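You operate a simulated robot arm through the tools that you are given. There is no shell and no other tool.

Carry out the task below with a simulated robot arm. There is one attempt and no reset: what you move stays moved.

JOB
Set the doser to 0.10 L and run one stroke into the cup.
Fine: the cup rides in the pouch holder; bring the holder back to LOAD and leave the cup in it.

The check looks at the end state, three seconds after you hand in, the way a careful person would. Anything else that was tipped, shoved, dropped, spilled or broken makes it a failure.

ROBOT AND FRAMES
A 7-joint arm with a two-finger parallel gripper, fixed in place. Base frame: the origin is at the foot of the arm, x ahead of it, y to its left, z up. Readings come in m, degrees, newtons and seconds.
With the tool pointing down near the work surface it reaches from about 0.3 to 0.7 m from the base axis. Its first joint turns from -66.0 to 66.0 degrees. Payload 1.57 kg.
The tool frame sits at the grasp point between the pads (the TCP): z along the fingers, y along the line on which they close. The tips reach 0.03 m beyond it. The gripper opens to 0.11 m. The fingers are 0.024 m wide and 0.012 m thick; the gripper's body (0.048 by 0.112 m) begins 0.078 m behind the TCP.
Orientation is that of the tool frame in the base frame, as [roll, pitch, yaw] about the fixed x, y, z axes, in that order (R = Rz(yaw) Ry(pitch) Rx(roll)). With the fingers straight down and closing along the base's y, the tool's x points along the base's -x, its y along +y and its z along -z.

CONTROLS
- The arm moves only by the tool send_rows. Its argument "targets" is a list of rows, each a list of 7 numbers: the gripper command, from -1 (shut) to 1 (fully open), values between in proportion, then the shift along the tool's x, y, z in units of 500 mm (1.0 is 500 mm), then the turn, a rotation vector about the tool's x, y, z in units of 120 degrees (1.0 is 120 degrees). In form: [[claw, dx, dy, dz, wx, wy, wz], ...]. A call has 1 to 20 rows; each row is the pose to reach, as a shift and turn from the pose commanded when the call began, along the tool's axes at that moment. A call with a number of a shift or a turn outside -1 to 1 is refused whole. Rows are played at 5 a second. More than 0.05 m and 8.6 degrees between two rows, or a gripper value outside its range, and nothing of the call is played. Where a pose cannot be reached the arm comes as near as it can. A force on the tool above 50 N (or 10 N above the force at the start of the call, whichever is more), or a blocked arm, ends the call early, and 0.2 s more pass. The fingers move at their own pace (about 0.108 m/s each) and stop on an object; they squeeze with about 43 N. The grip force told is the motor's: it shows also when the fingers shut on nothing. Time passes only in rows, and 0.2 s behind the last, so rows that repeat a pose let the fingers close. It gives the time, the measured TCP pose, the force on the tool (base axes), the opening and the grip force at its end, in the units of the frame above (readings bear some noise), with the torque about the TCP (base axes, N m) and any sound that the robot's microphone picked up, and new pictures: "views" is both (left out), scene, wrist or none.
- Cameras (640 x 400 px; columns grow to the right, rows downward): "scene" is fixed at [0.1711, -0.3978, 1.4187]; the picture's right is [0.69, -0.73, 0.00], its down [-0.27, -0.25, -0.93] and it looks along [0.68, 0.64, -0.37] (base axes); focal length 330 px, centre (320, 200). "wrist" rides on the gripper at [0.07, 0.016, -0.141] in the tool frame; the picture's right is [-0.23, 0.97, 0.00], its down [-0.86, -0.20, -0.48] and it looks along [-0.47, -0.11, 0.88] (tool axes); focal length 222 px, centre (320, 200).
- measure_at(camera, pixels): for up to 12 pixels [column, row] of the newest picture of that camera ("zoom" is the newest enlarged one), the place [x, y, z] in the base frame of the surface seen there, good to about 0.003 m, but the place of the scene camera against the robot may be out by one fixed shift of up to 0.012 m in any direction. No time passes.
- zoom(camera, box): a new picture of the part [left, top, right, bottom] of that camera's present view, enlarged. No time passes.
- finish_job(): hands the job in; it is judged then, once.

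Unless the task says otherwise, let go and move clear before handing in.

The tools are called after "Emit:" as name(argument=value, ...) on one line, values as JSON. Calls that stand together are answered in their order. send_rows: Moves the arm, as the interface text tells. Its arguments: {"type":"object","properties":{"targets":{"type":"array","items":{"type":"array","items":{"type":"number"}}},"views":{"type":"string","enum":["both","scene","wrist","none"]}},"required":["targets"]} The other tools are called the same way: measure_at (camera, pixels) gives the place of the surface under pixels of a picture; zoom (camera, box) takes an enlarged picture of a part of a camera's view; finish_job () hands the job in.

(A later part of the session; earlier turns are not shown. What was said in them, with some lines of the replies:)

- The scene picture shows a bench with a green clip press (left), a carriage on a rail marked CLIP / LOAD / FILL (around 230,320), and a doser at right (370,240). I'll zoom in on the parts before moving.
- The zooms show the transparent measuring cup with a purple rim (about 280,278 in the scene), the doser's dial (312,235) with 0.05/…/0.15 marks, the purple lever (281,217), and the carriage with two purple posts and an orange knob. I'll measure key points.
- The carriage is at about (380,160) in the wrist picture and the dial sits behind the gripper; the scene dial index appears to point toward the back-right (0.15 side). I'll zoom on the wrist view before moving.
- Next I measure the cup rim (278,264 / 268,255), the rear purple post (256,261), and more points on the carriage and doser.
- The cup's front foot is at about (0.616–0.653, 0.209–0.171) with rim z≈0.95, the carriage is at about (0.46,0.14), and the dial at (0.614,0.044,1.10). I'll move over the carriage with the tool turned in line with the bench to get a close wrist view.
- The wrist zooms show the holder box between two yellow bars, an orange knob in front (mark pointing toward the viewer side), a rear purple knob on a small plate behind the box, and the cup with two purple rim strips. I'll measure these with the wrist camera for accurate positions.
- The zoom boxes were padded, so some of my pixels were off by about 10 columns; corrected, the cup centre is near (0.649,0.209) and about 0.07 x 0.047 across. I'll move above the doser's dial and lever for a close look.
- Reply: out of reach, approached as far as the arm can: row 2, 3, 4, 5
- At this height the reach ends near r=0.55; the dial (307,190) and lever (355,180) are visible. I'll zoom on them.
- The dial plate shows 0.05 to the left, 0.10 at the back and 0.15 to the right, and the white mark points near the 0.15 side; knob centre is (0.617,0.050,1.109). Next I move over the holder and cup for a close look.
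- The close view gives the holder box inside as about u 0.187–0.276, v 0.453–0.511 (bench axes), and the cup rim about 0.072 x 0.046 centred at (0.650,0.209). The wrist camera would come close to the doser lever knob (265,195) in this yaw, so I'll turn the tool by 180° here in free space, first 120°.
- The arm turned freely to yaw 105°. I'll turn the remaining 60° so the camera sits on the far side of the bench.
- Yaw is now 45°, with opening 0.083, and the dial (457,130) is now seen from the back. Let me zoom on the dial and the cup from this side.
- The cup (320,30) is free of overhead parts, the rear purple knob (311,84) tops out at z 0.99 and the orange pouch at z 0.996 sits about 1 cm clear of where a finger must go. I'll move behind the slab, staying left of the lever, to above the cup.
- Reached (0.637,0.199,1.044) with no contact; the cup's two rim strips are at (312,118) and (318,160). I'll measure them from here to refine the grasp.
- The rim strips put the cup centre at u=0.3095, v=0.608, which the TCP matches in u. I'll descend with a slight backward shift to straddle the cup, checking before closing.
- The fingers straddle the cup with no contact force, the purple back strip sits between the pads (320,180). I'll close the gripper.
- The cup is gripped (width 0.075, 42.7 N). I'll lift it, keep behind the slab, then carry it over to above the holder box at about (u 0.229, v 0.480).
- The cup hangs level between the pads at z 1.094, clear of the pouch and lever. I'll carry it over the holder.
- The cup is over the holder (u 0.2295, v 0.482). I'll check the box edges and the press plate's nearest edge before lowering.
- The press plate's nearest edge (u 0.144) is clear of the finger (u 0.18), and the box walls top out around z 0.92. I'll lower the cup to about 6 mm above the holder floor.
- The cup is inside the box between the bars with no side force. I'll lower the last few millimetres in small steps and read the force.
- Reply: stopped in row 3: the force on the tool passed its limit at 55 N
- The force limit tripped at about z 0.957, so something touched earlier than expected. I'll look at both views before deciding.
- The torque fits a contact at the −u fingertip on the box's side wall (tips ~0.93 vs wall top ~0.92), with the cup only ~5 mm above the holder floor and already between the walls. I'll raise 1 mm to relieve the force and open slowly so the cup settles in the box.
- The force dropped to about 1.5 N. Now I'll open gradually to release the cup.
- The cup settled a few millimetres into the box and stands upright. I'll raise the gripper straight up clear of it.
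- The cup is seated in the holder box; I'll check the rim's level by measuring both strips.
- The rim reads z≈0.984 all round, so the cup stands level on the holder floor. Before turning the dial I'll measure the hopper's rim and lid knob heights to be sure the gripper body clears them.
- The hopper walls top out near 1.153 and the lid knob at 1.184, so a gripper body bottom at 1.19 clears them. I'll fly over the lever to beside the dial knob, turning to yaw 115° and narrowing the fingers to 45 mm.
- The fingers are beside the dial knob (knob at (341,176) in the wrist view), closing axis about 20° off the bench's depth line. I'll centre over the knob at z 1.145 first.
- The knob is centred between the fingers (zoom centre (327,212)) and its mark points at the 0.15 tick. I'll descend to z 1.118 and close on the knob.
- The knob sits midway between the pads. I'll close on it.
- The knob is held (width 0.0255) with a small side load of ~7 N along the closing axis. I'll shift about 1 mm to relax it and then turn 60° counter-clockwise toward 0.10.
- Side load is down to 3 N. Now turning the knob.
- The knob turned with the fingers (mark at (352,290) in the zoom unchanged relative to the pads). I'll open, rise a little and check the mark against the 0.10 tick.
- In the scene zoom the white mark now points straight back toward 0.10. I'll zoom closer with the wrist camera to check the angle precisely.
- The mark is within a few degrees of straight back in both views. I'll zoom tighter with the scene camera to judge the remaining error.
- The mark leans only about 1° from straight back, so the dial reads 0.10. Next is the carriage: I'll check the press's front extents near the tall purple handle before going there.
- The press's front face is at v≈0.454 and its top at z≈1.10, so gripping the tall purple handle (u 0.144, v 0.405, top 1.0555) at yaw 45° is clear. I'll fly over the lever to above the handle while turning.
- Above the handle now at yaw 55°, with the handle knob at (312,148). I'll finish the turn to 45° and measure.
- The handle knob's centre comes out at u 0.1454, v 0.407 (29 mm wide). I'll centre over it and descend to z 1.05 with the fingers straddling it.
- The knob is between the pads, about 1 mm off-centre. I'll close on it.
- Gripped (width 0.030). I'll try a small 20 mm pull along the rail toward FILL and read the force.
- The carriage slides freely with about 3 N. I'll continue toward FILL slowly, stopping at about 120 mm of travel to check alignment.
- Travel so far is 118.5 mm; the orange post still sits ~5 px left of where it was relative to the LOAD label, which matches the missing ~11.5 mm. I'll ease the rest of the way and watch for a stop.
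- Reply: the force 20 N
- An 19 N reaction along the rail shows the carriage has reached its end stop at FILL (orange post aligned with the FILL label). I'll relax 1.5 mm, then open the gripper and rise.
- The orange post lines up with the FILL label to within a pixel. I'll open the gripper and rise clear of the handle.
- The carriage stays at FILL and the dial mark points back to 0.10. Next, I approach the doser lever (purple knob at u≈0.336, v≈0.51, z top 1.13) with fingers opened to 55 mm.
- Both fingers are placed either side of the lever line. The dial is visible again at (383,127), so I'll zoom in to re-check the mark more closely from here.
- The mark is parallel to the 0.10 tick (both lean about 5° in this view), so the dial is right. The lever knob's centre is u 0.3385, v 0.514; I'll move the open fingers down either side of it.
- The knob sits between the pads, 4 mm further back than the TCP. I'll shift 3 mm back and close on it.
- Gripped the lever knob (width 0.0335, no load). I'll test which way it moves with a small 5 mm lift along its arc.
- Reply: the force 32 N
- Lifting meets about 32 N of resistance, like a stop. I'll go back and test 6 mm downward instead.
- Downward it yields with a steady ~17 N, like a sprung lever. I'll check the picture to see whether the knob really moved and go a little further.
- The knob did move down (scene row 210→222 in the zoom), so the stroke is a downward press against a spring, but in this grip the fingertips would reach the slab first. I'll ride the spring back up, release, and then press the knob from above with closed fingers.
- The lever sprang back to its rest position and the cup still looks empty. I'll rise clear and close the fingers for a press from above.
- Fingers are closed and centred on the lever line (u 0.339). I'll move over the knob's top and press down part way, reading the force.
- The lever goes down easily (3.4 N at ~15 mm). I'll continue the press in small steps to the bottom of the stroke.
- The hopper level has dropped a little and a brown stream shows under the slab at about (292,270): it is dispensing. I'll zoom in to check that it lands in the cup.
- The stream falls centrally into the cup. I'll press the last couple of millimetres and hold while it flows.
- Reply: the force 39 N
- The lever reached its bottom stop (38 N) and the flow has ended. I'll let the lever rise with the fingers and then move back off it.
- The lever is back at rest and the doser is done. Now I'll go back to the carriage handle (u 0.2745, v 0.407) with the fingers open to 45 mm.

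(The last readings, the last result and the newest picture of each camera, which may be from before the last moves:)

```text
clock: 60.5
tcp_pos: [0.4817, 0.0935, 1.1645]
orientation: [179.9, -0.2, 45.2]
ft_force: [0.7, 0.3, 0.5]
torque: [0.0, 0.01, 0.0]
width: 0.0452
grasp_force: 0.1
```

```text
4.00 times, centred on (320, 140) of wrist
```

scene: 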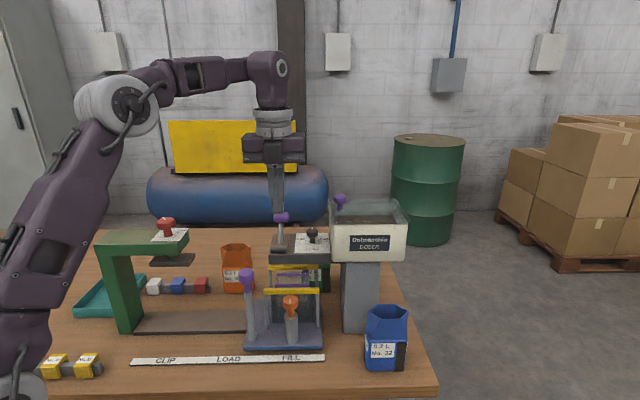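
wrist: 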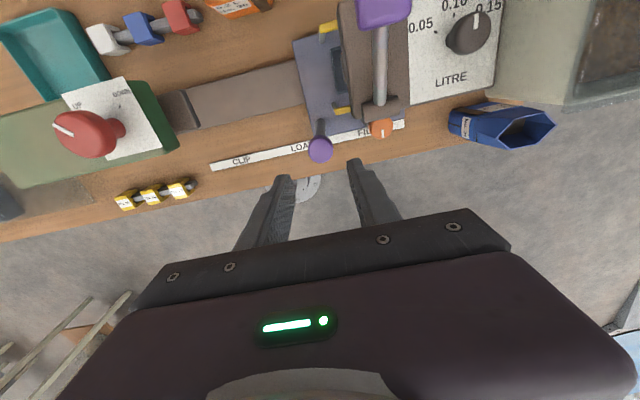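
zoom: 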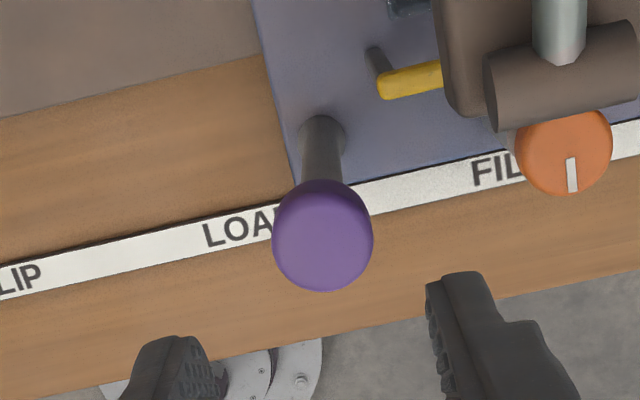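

The handle knob is directly below (computed u 0.2748, v 0.4073). I'll descend and close on it.

Emit:
send_rows(targets=[[-0.18, 0, 0, 0.076, 0, 0, 0], [-0.18, 0, 0, 0.152, 0, 0, 0], [-0.18, 0, 0, 0.229, 0, 0, 0], [-0.18, 0, 0, 0.229, 0, 0, 0], [-0.35, 0, 0, 0.229, 0, 0, 0], [-0.5, 0, 0, 0.229, 0, 0, 0], [-1, 0, 0, 0.229, 0, 0, 0], [-1, 0, 0, 0.229, 0, 0, 0]], views="wrist")

```text
clock: 62.3
tcp_pos: [0.4803, 0.0942, 1.051]
orientation: [-179.9, -0.1, 45.2]
ft_force: [0.3, -2.6, -10.8]
torque: [0.85, -0.51, 0.01]
width: 0.0299
grasp_force: 39.1
```

wrist: 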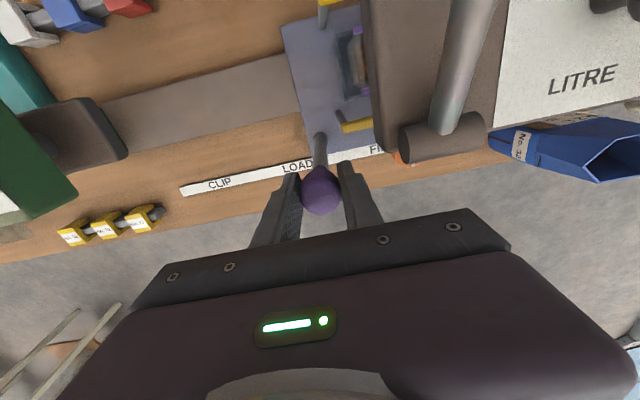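

Gripped the handle again. I'll move the carriage slowly back toward LOAD, about 100 mm first, with gentle start and stop because the cup now holds grounds.

Emit:
send_rows(targets=[[-1, 0, -0.004, 0.002, 0, 0, 0], [-1, 0, -0.012, 0.002, 0, 0, 0], [-1, 0, -0.024, 0.002, 0, 0, 0], [-1, 0, -0.038, 0.002, 0, 0, 0], [-1, 0, -0.052, 0.002, 0, 0, 0], [-1, 0, -0.066, 0.002, 0, 0, 0], [-1, 0, -0.08, 0.002, 0, 0, 0], [-1, 0, -0.094, 0.002, 0, 0, 0], [-1, 0, -0.108, 0.002, 0, 0, 0], [-1, 0, -0.122, 0.002, 0, 0, 0], [-1, 0, -0.136, 0.002, 0, 0, 0], [-1, 0, -0.15, 0.002, 0, 0, 0], [-1, 0, -0.164, 0.002, 0, 0, 0], [-1, 0, -0.176, 0.002, 0, 0, 0], [-1, 0, -0.186, 0.002, 0, 0, 0], [-1, 0, -0.194, 0.002, 0, 0, 0], [-1, 0, -0.2, 0.002, 0, 0, 0], [-1, 0, -0.2, 0.002, 0, 0, 0]], views="both")

Emit:
zoom(camera="scene", box=[170, 240, 310, 370])

```text
clock: 66.1
tcp_pos: [0.4106, 0.1651, 1.0504]
orientation: [179.9, -0.2, 45.2]
ft_force: [9.6, 8.7, 20.0]
torque: [0.59, -0.2, -0.02]
width: 0.0297
grasp_force: 39.1
```

scene: 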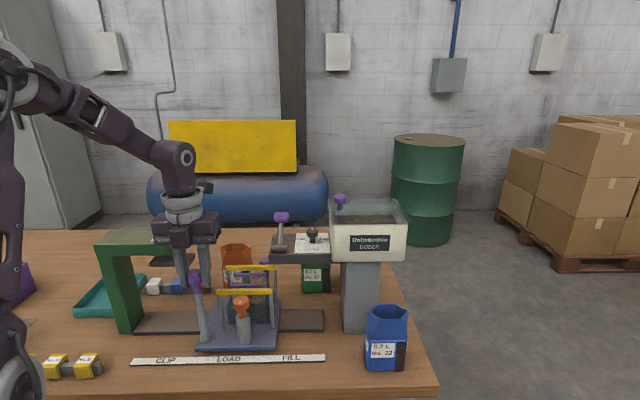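
wrist: 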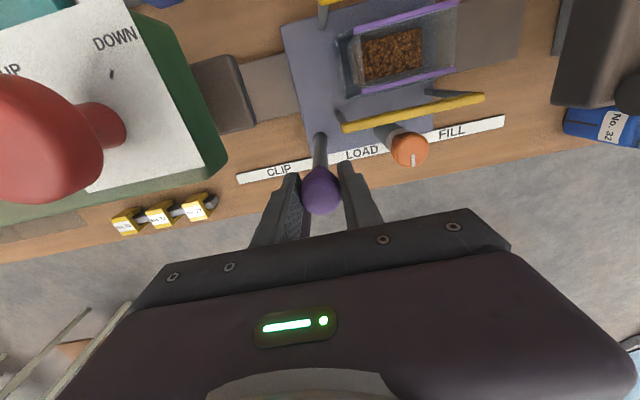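

```text
3.08 times, centred on (240, 305) of scene
```

zoom: 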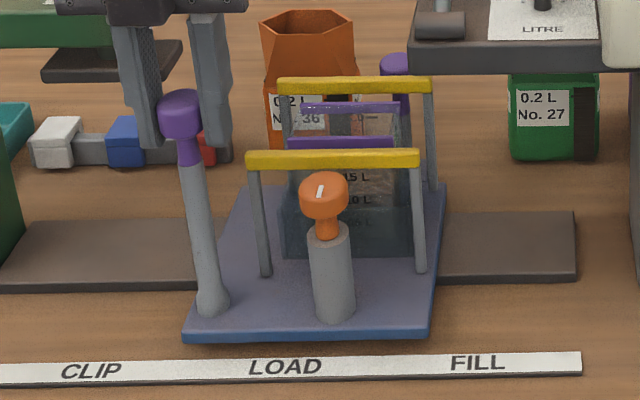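

The wrist view shows brown grounds in the cup, undisturbed. The handle is at u 0.1736, so 28 mm remain to the original LOAD position (u 0.1452); I'll finish the move gently.

Emit:
send_rows(targets=[[-1, 0, -0.006, -0.002, 0, 0, 0], [-1, 0, -0.016, -0.002, 0, 0, 0], [-1, 0, -0.026, -0.002, 0, 0, 0], [-1, 0, -0.036, -0.002, 0, 0, 0], [-1, 0, -0.044, -0.002, 0, 0, 0], [-1, 0, -0.051, -0.002, 0, 0, 0], [-1, 0, -0.055, -0.002, 0, 0, 0], [-1, 0, -0.0568, -0.002, 0, 0, 0], [-1, 0, -0.0568, -0.002, 0, 0, 0]], views="both")

Emit:
zoom(camera="scene", box=[120, 250, 340, 380])

```text
clock: 68.1
tcp_pos: [0.3901, 0.1841, 1.0506]
orientation: [179.9, 0.0, 45.2]
ft_force: [1.2, 2.6, -29.2]
torque: [0.2, 0.28, 0.04]
width: 0.0297
grasp_force: 39.4
```

scene: 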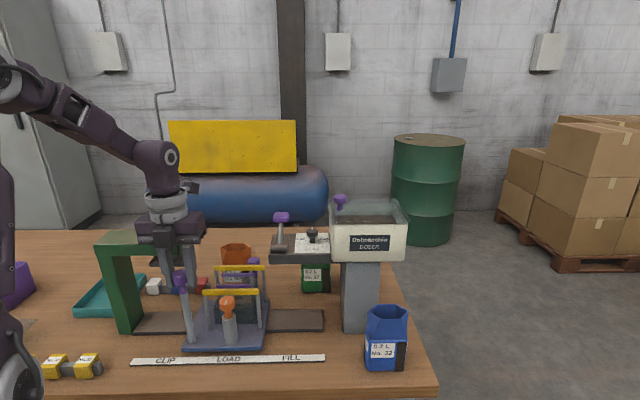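
wrist: 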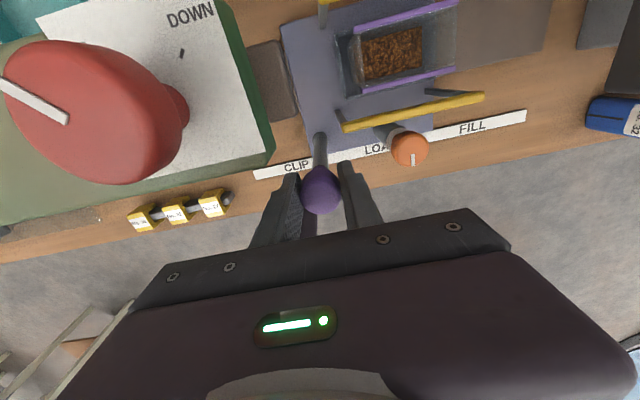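

```text
2.91 times, centred on (230, 315) of scene
```

zoom: 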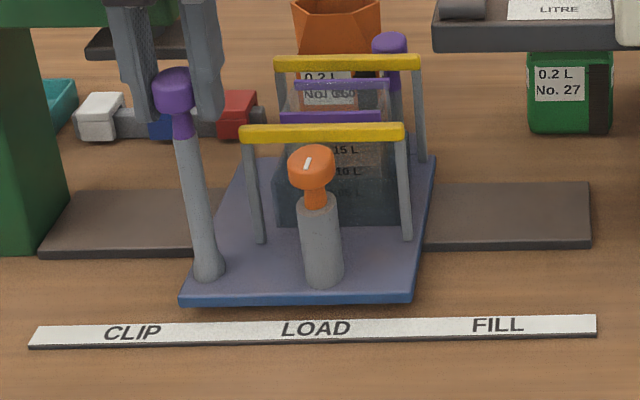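

The carriage is back at LOAD (u 0.1457 vs 0.1452 originally, picture matches the first one within a pixel). The tool is pulling up with 29 N, so I'll relax 0.6 mm down and 0.5 mm along before opening.

Emit:
send_rows(targets=[[-1, 0, -0.001, 0.0012, 0, 0, 0], [-1, 0, -0.001, 0.0012, 0, 0, 0]], views="none")

```text
clock: 68.7
tcp_pos: [0.3898, 0.1855, 1.0491]
orientation: [179.9, -0.1, 45.2]
ft_force: [-0.3, 0.3, -13.8]
torque: [-0.49, 0.97, 0.02]
width: 0.0299
grasp_force: 39.5
```

The pull is down to 14 N. I'll relax a bit more, then open slowly and rise straight up.

Emit:
send_rows(targets=[[-1, 0, 0, 0.0009, 0, 0, 0], [-1, 0, 0, 0.0009, 0, 0, 0], [-0.42, 0, 0, 0.0009, 0, 0, 0], [-0.36, 0, 0, 0.0009, 0, 0, 0], [-0.25, 0, 0, 0.0009, 0, 0, 0], [-0.18, 0, 0, 0.0009, 0, 0, 0], [-0.18, 0, 0, 0.0009, 0, 0, 0]], views="scene")

Emit:
zoom(camera="scene", box=[120, 250, 340, 380])

```text
clock: 70.3
tcp_pos: [0.3903, 0.185, 1.0491]
orientation: [179.9, -0.2, 45.2]
ft_force: [0.2, 0.5, 0.4]
torque: [0.04, -0.02, 0.01]
width: 0.0452
grasp_force: 0.1
```

scene: 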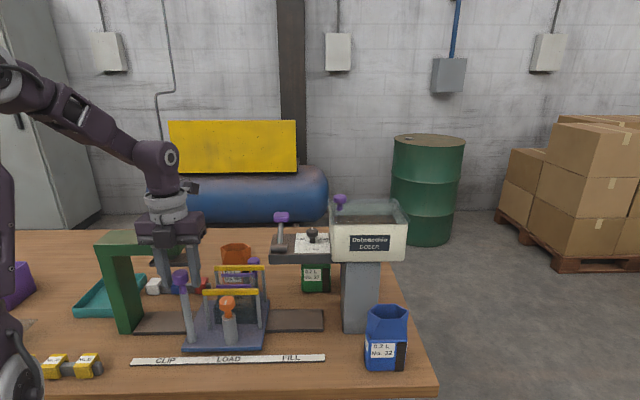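

```text
2.91 times, centred on (230, 315) of scene
```

zoom: 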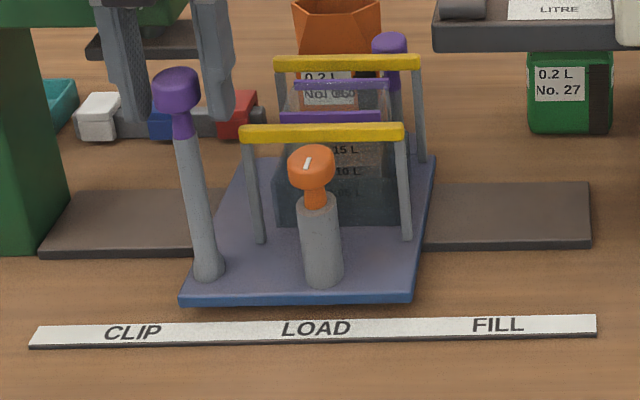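

Released with the carriage at LOAD. I'll rise straight up and look at the cup's contents and the surroundings.

Emit:
send_rows(targets=[[-0.18, 0, 0, -0.06, 0, 0, 0], [-0.18, 0, 0, -0.14, 0, 0, 0], [-0.18, 0, 0, -0.22, 0, 0, 0], [-0.18, 0, 0, -0.3, 0, 0, 0], [-0.18, 0.04, 0.06, -0.3, 0, 0, 0], [-0.18, 0.08, 0.12, -0.3, 0, 0, 0], [-0.18, 0.08, 0.12, -0.3, 0, 0, 0]], views="both")

Emit:
zoom(camera="wrist", box=[240, 40, 400, 160])

Emit:
zoom(camera="scene", box=[170, 240, 310, 370])

Emit:
zoom(camera="scene", box=[260, 190, 420, 290])

```text
clock: 71.9
tcp_pos: [0.4608, 0.1707, 1.1998]
orientation: [179.8, -0.2, 45.2]
ft_force: [-0.8, 0.1, 0.2]
torque: [0.0, 0.06, 0.0]
width: 0.0451
grasp_force: 0.0
```

scene: 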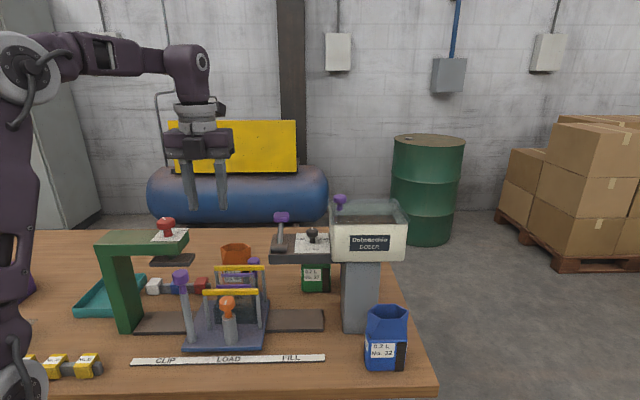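
wrist: 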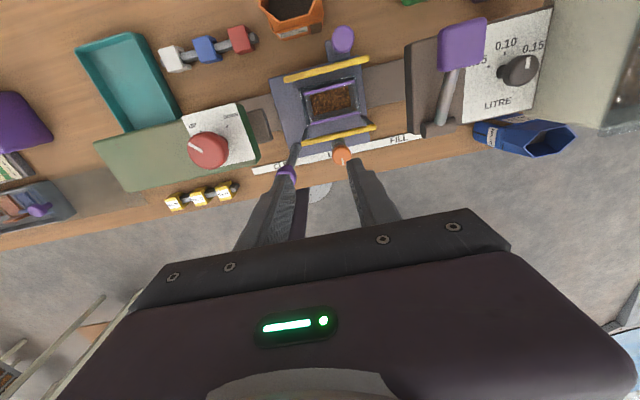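

```text
3.33 times, centred on (320, 100) of wrist
```

zoom: 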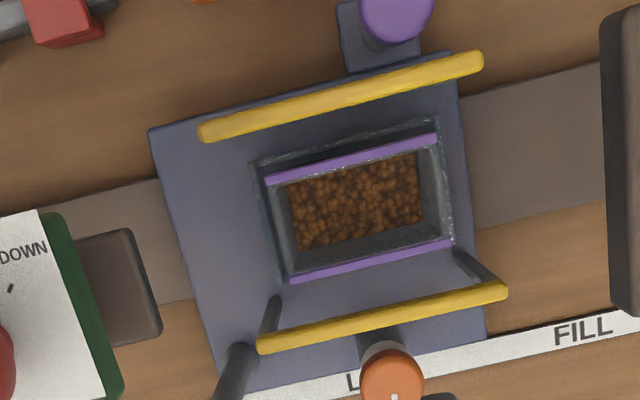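

```text
3.08 times, centred on (240, 305) of scene
```

zoom: 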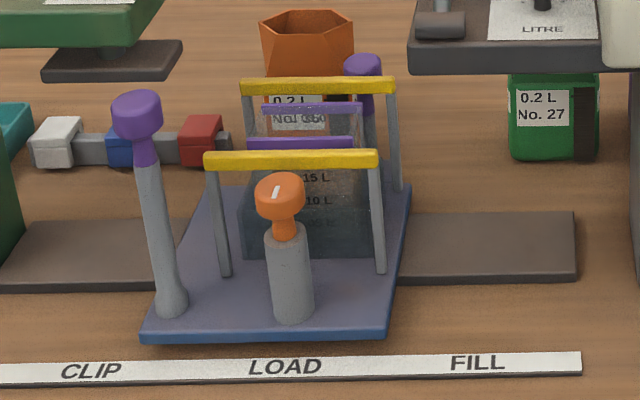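

```text
4.00 times, centred on (340, 240) of scene
```

zoom: 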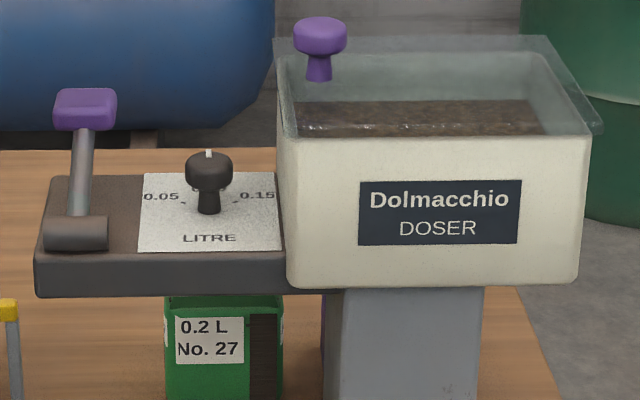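

Grounds are in the cup, the lever is at rest, and nothing is spilled. I'll measure the grounds' surface and rim to confirm the dose and that the cup stands level.

Emit:
measure_at(camera="wrist", pixels=[[330, 100], [322, 103], [340, 97], [331, 106], [330, 88], [310, 92], [350, 83], [318, 122], [335, 118.5], [355, 114.5], [343, 155]])

Emit:
zoom(camera="scene", box=[215, 255, 275, 330])

Emit:
zoom(camera="wrist", box=[460, 0, 560, 120])

```text
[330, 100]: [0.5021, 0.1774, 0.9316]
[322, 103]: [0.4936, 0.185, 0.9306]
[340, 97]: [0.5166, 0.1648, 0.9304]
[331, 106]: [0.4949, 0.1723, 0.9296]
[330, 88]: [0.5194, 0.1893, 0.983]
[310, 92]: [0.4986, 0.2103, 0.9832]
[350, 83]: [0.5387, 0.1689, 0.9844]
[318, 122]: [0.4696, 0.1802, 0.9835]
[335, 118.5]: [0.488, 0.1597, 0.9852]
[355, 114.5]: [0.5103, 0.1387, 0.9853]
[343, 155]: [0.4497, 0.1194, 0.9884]
```

```text
5.33 times, centred on (245, 292) of scene
```

zoom: 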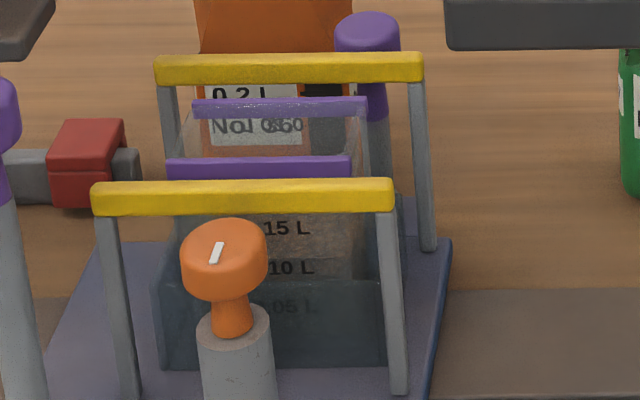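

```text
3.33 times, centred on (510, 60) of wrist
```

zoom: 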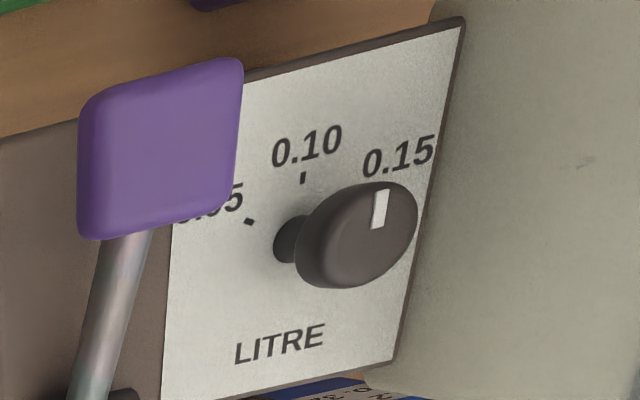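

The grounds' surface reads z≈0.930, which matches the 0.10 L mark (~0.929), the rim is level at 0.984, and the carriage is at LOAD. I'll back the arm up and away, take a last look, then hand in.

Emit:
send_rows(targets=[[-0.18, -0.03, 0, -0.04, 0, 0, 0], [-0.18, -0.07, 0, -0.09, 0, 0, 0], [-0.18, -0.12, 0, -0.14, 0, 0, 0], [-0.18, -0.16, 0, -0.16, 0, 0, 0], [-0.18, -0.16, 0, -0.16, 0, 0, 0]], views="both")

```text
clock: 73.1
tcp_pos: [0.4033, 0.1144, 1.2782]
orientation: [179.9, -0.1, 45.2]
ft_force: [0.5, -1.8, -0.2]
torque: [0.0, -0.02, 0.03]
width: 0.045
grasp_force: 0.0
```

scene: 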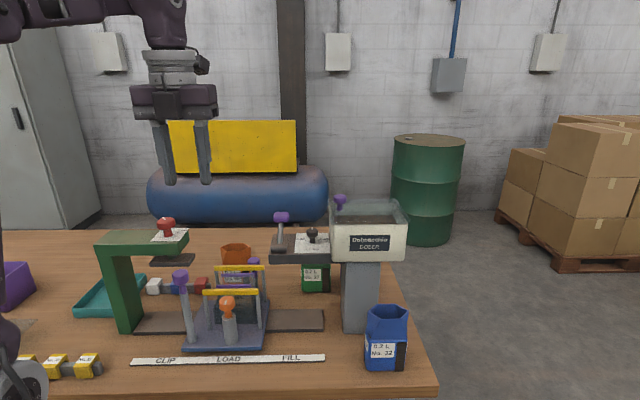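
wrist: 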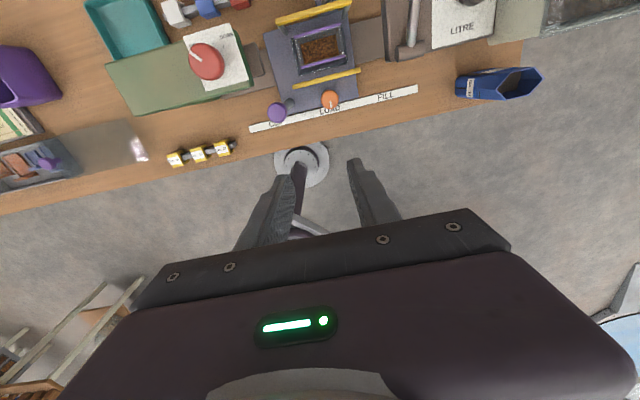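

The final pictures show the carriage at LOAD, with the filled cup in the holder at (322,50) in the wrist view. The dial is on 0.10, the lever is at rest, nothing else has moved, and the arm is clear, so I'm handing in.

Emit:
finish_job()

```text
The job is handed in.
```

The doser is set to 0.10 L and one full stroke went into the cup. The holder is back at LOAD with the cup in it.

- **Dose:** the surface of the grounds measures about z 0.930, and the cup's 0.10 L mark works out to about 0.929. The dial mark lines up with the 0.10 tick to within about a degree.
- **Stroke:** before the full stroke I tested which way the lever moves. I tried a few millimetres up, then pressed about 10 mm down and let it spring back. The cup still looked empty after that test, and the measured level fits a single 0.10 L dose.
- **Placing the cup:** a fingertip touched the holder's side wall while I lowered the cup, which tripped the force limit. I released the cup about 5 mm above the holder floor. It settled upright, and its rim measures level.
- **End state:** the lever is at rest, the gripper is open and the arm is clear. I saw nothing spilled, tipped or shoved in the last pictures.
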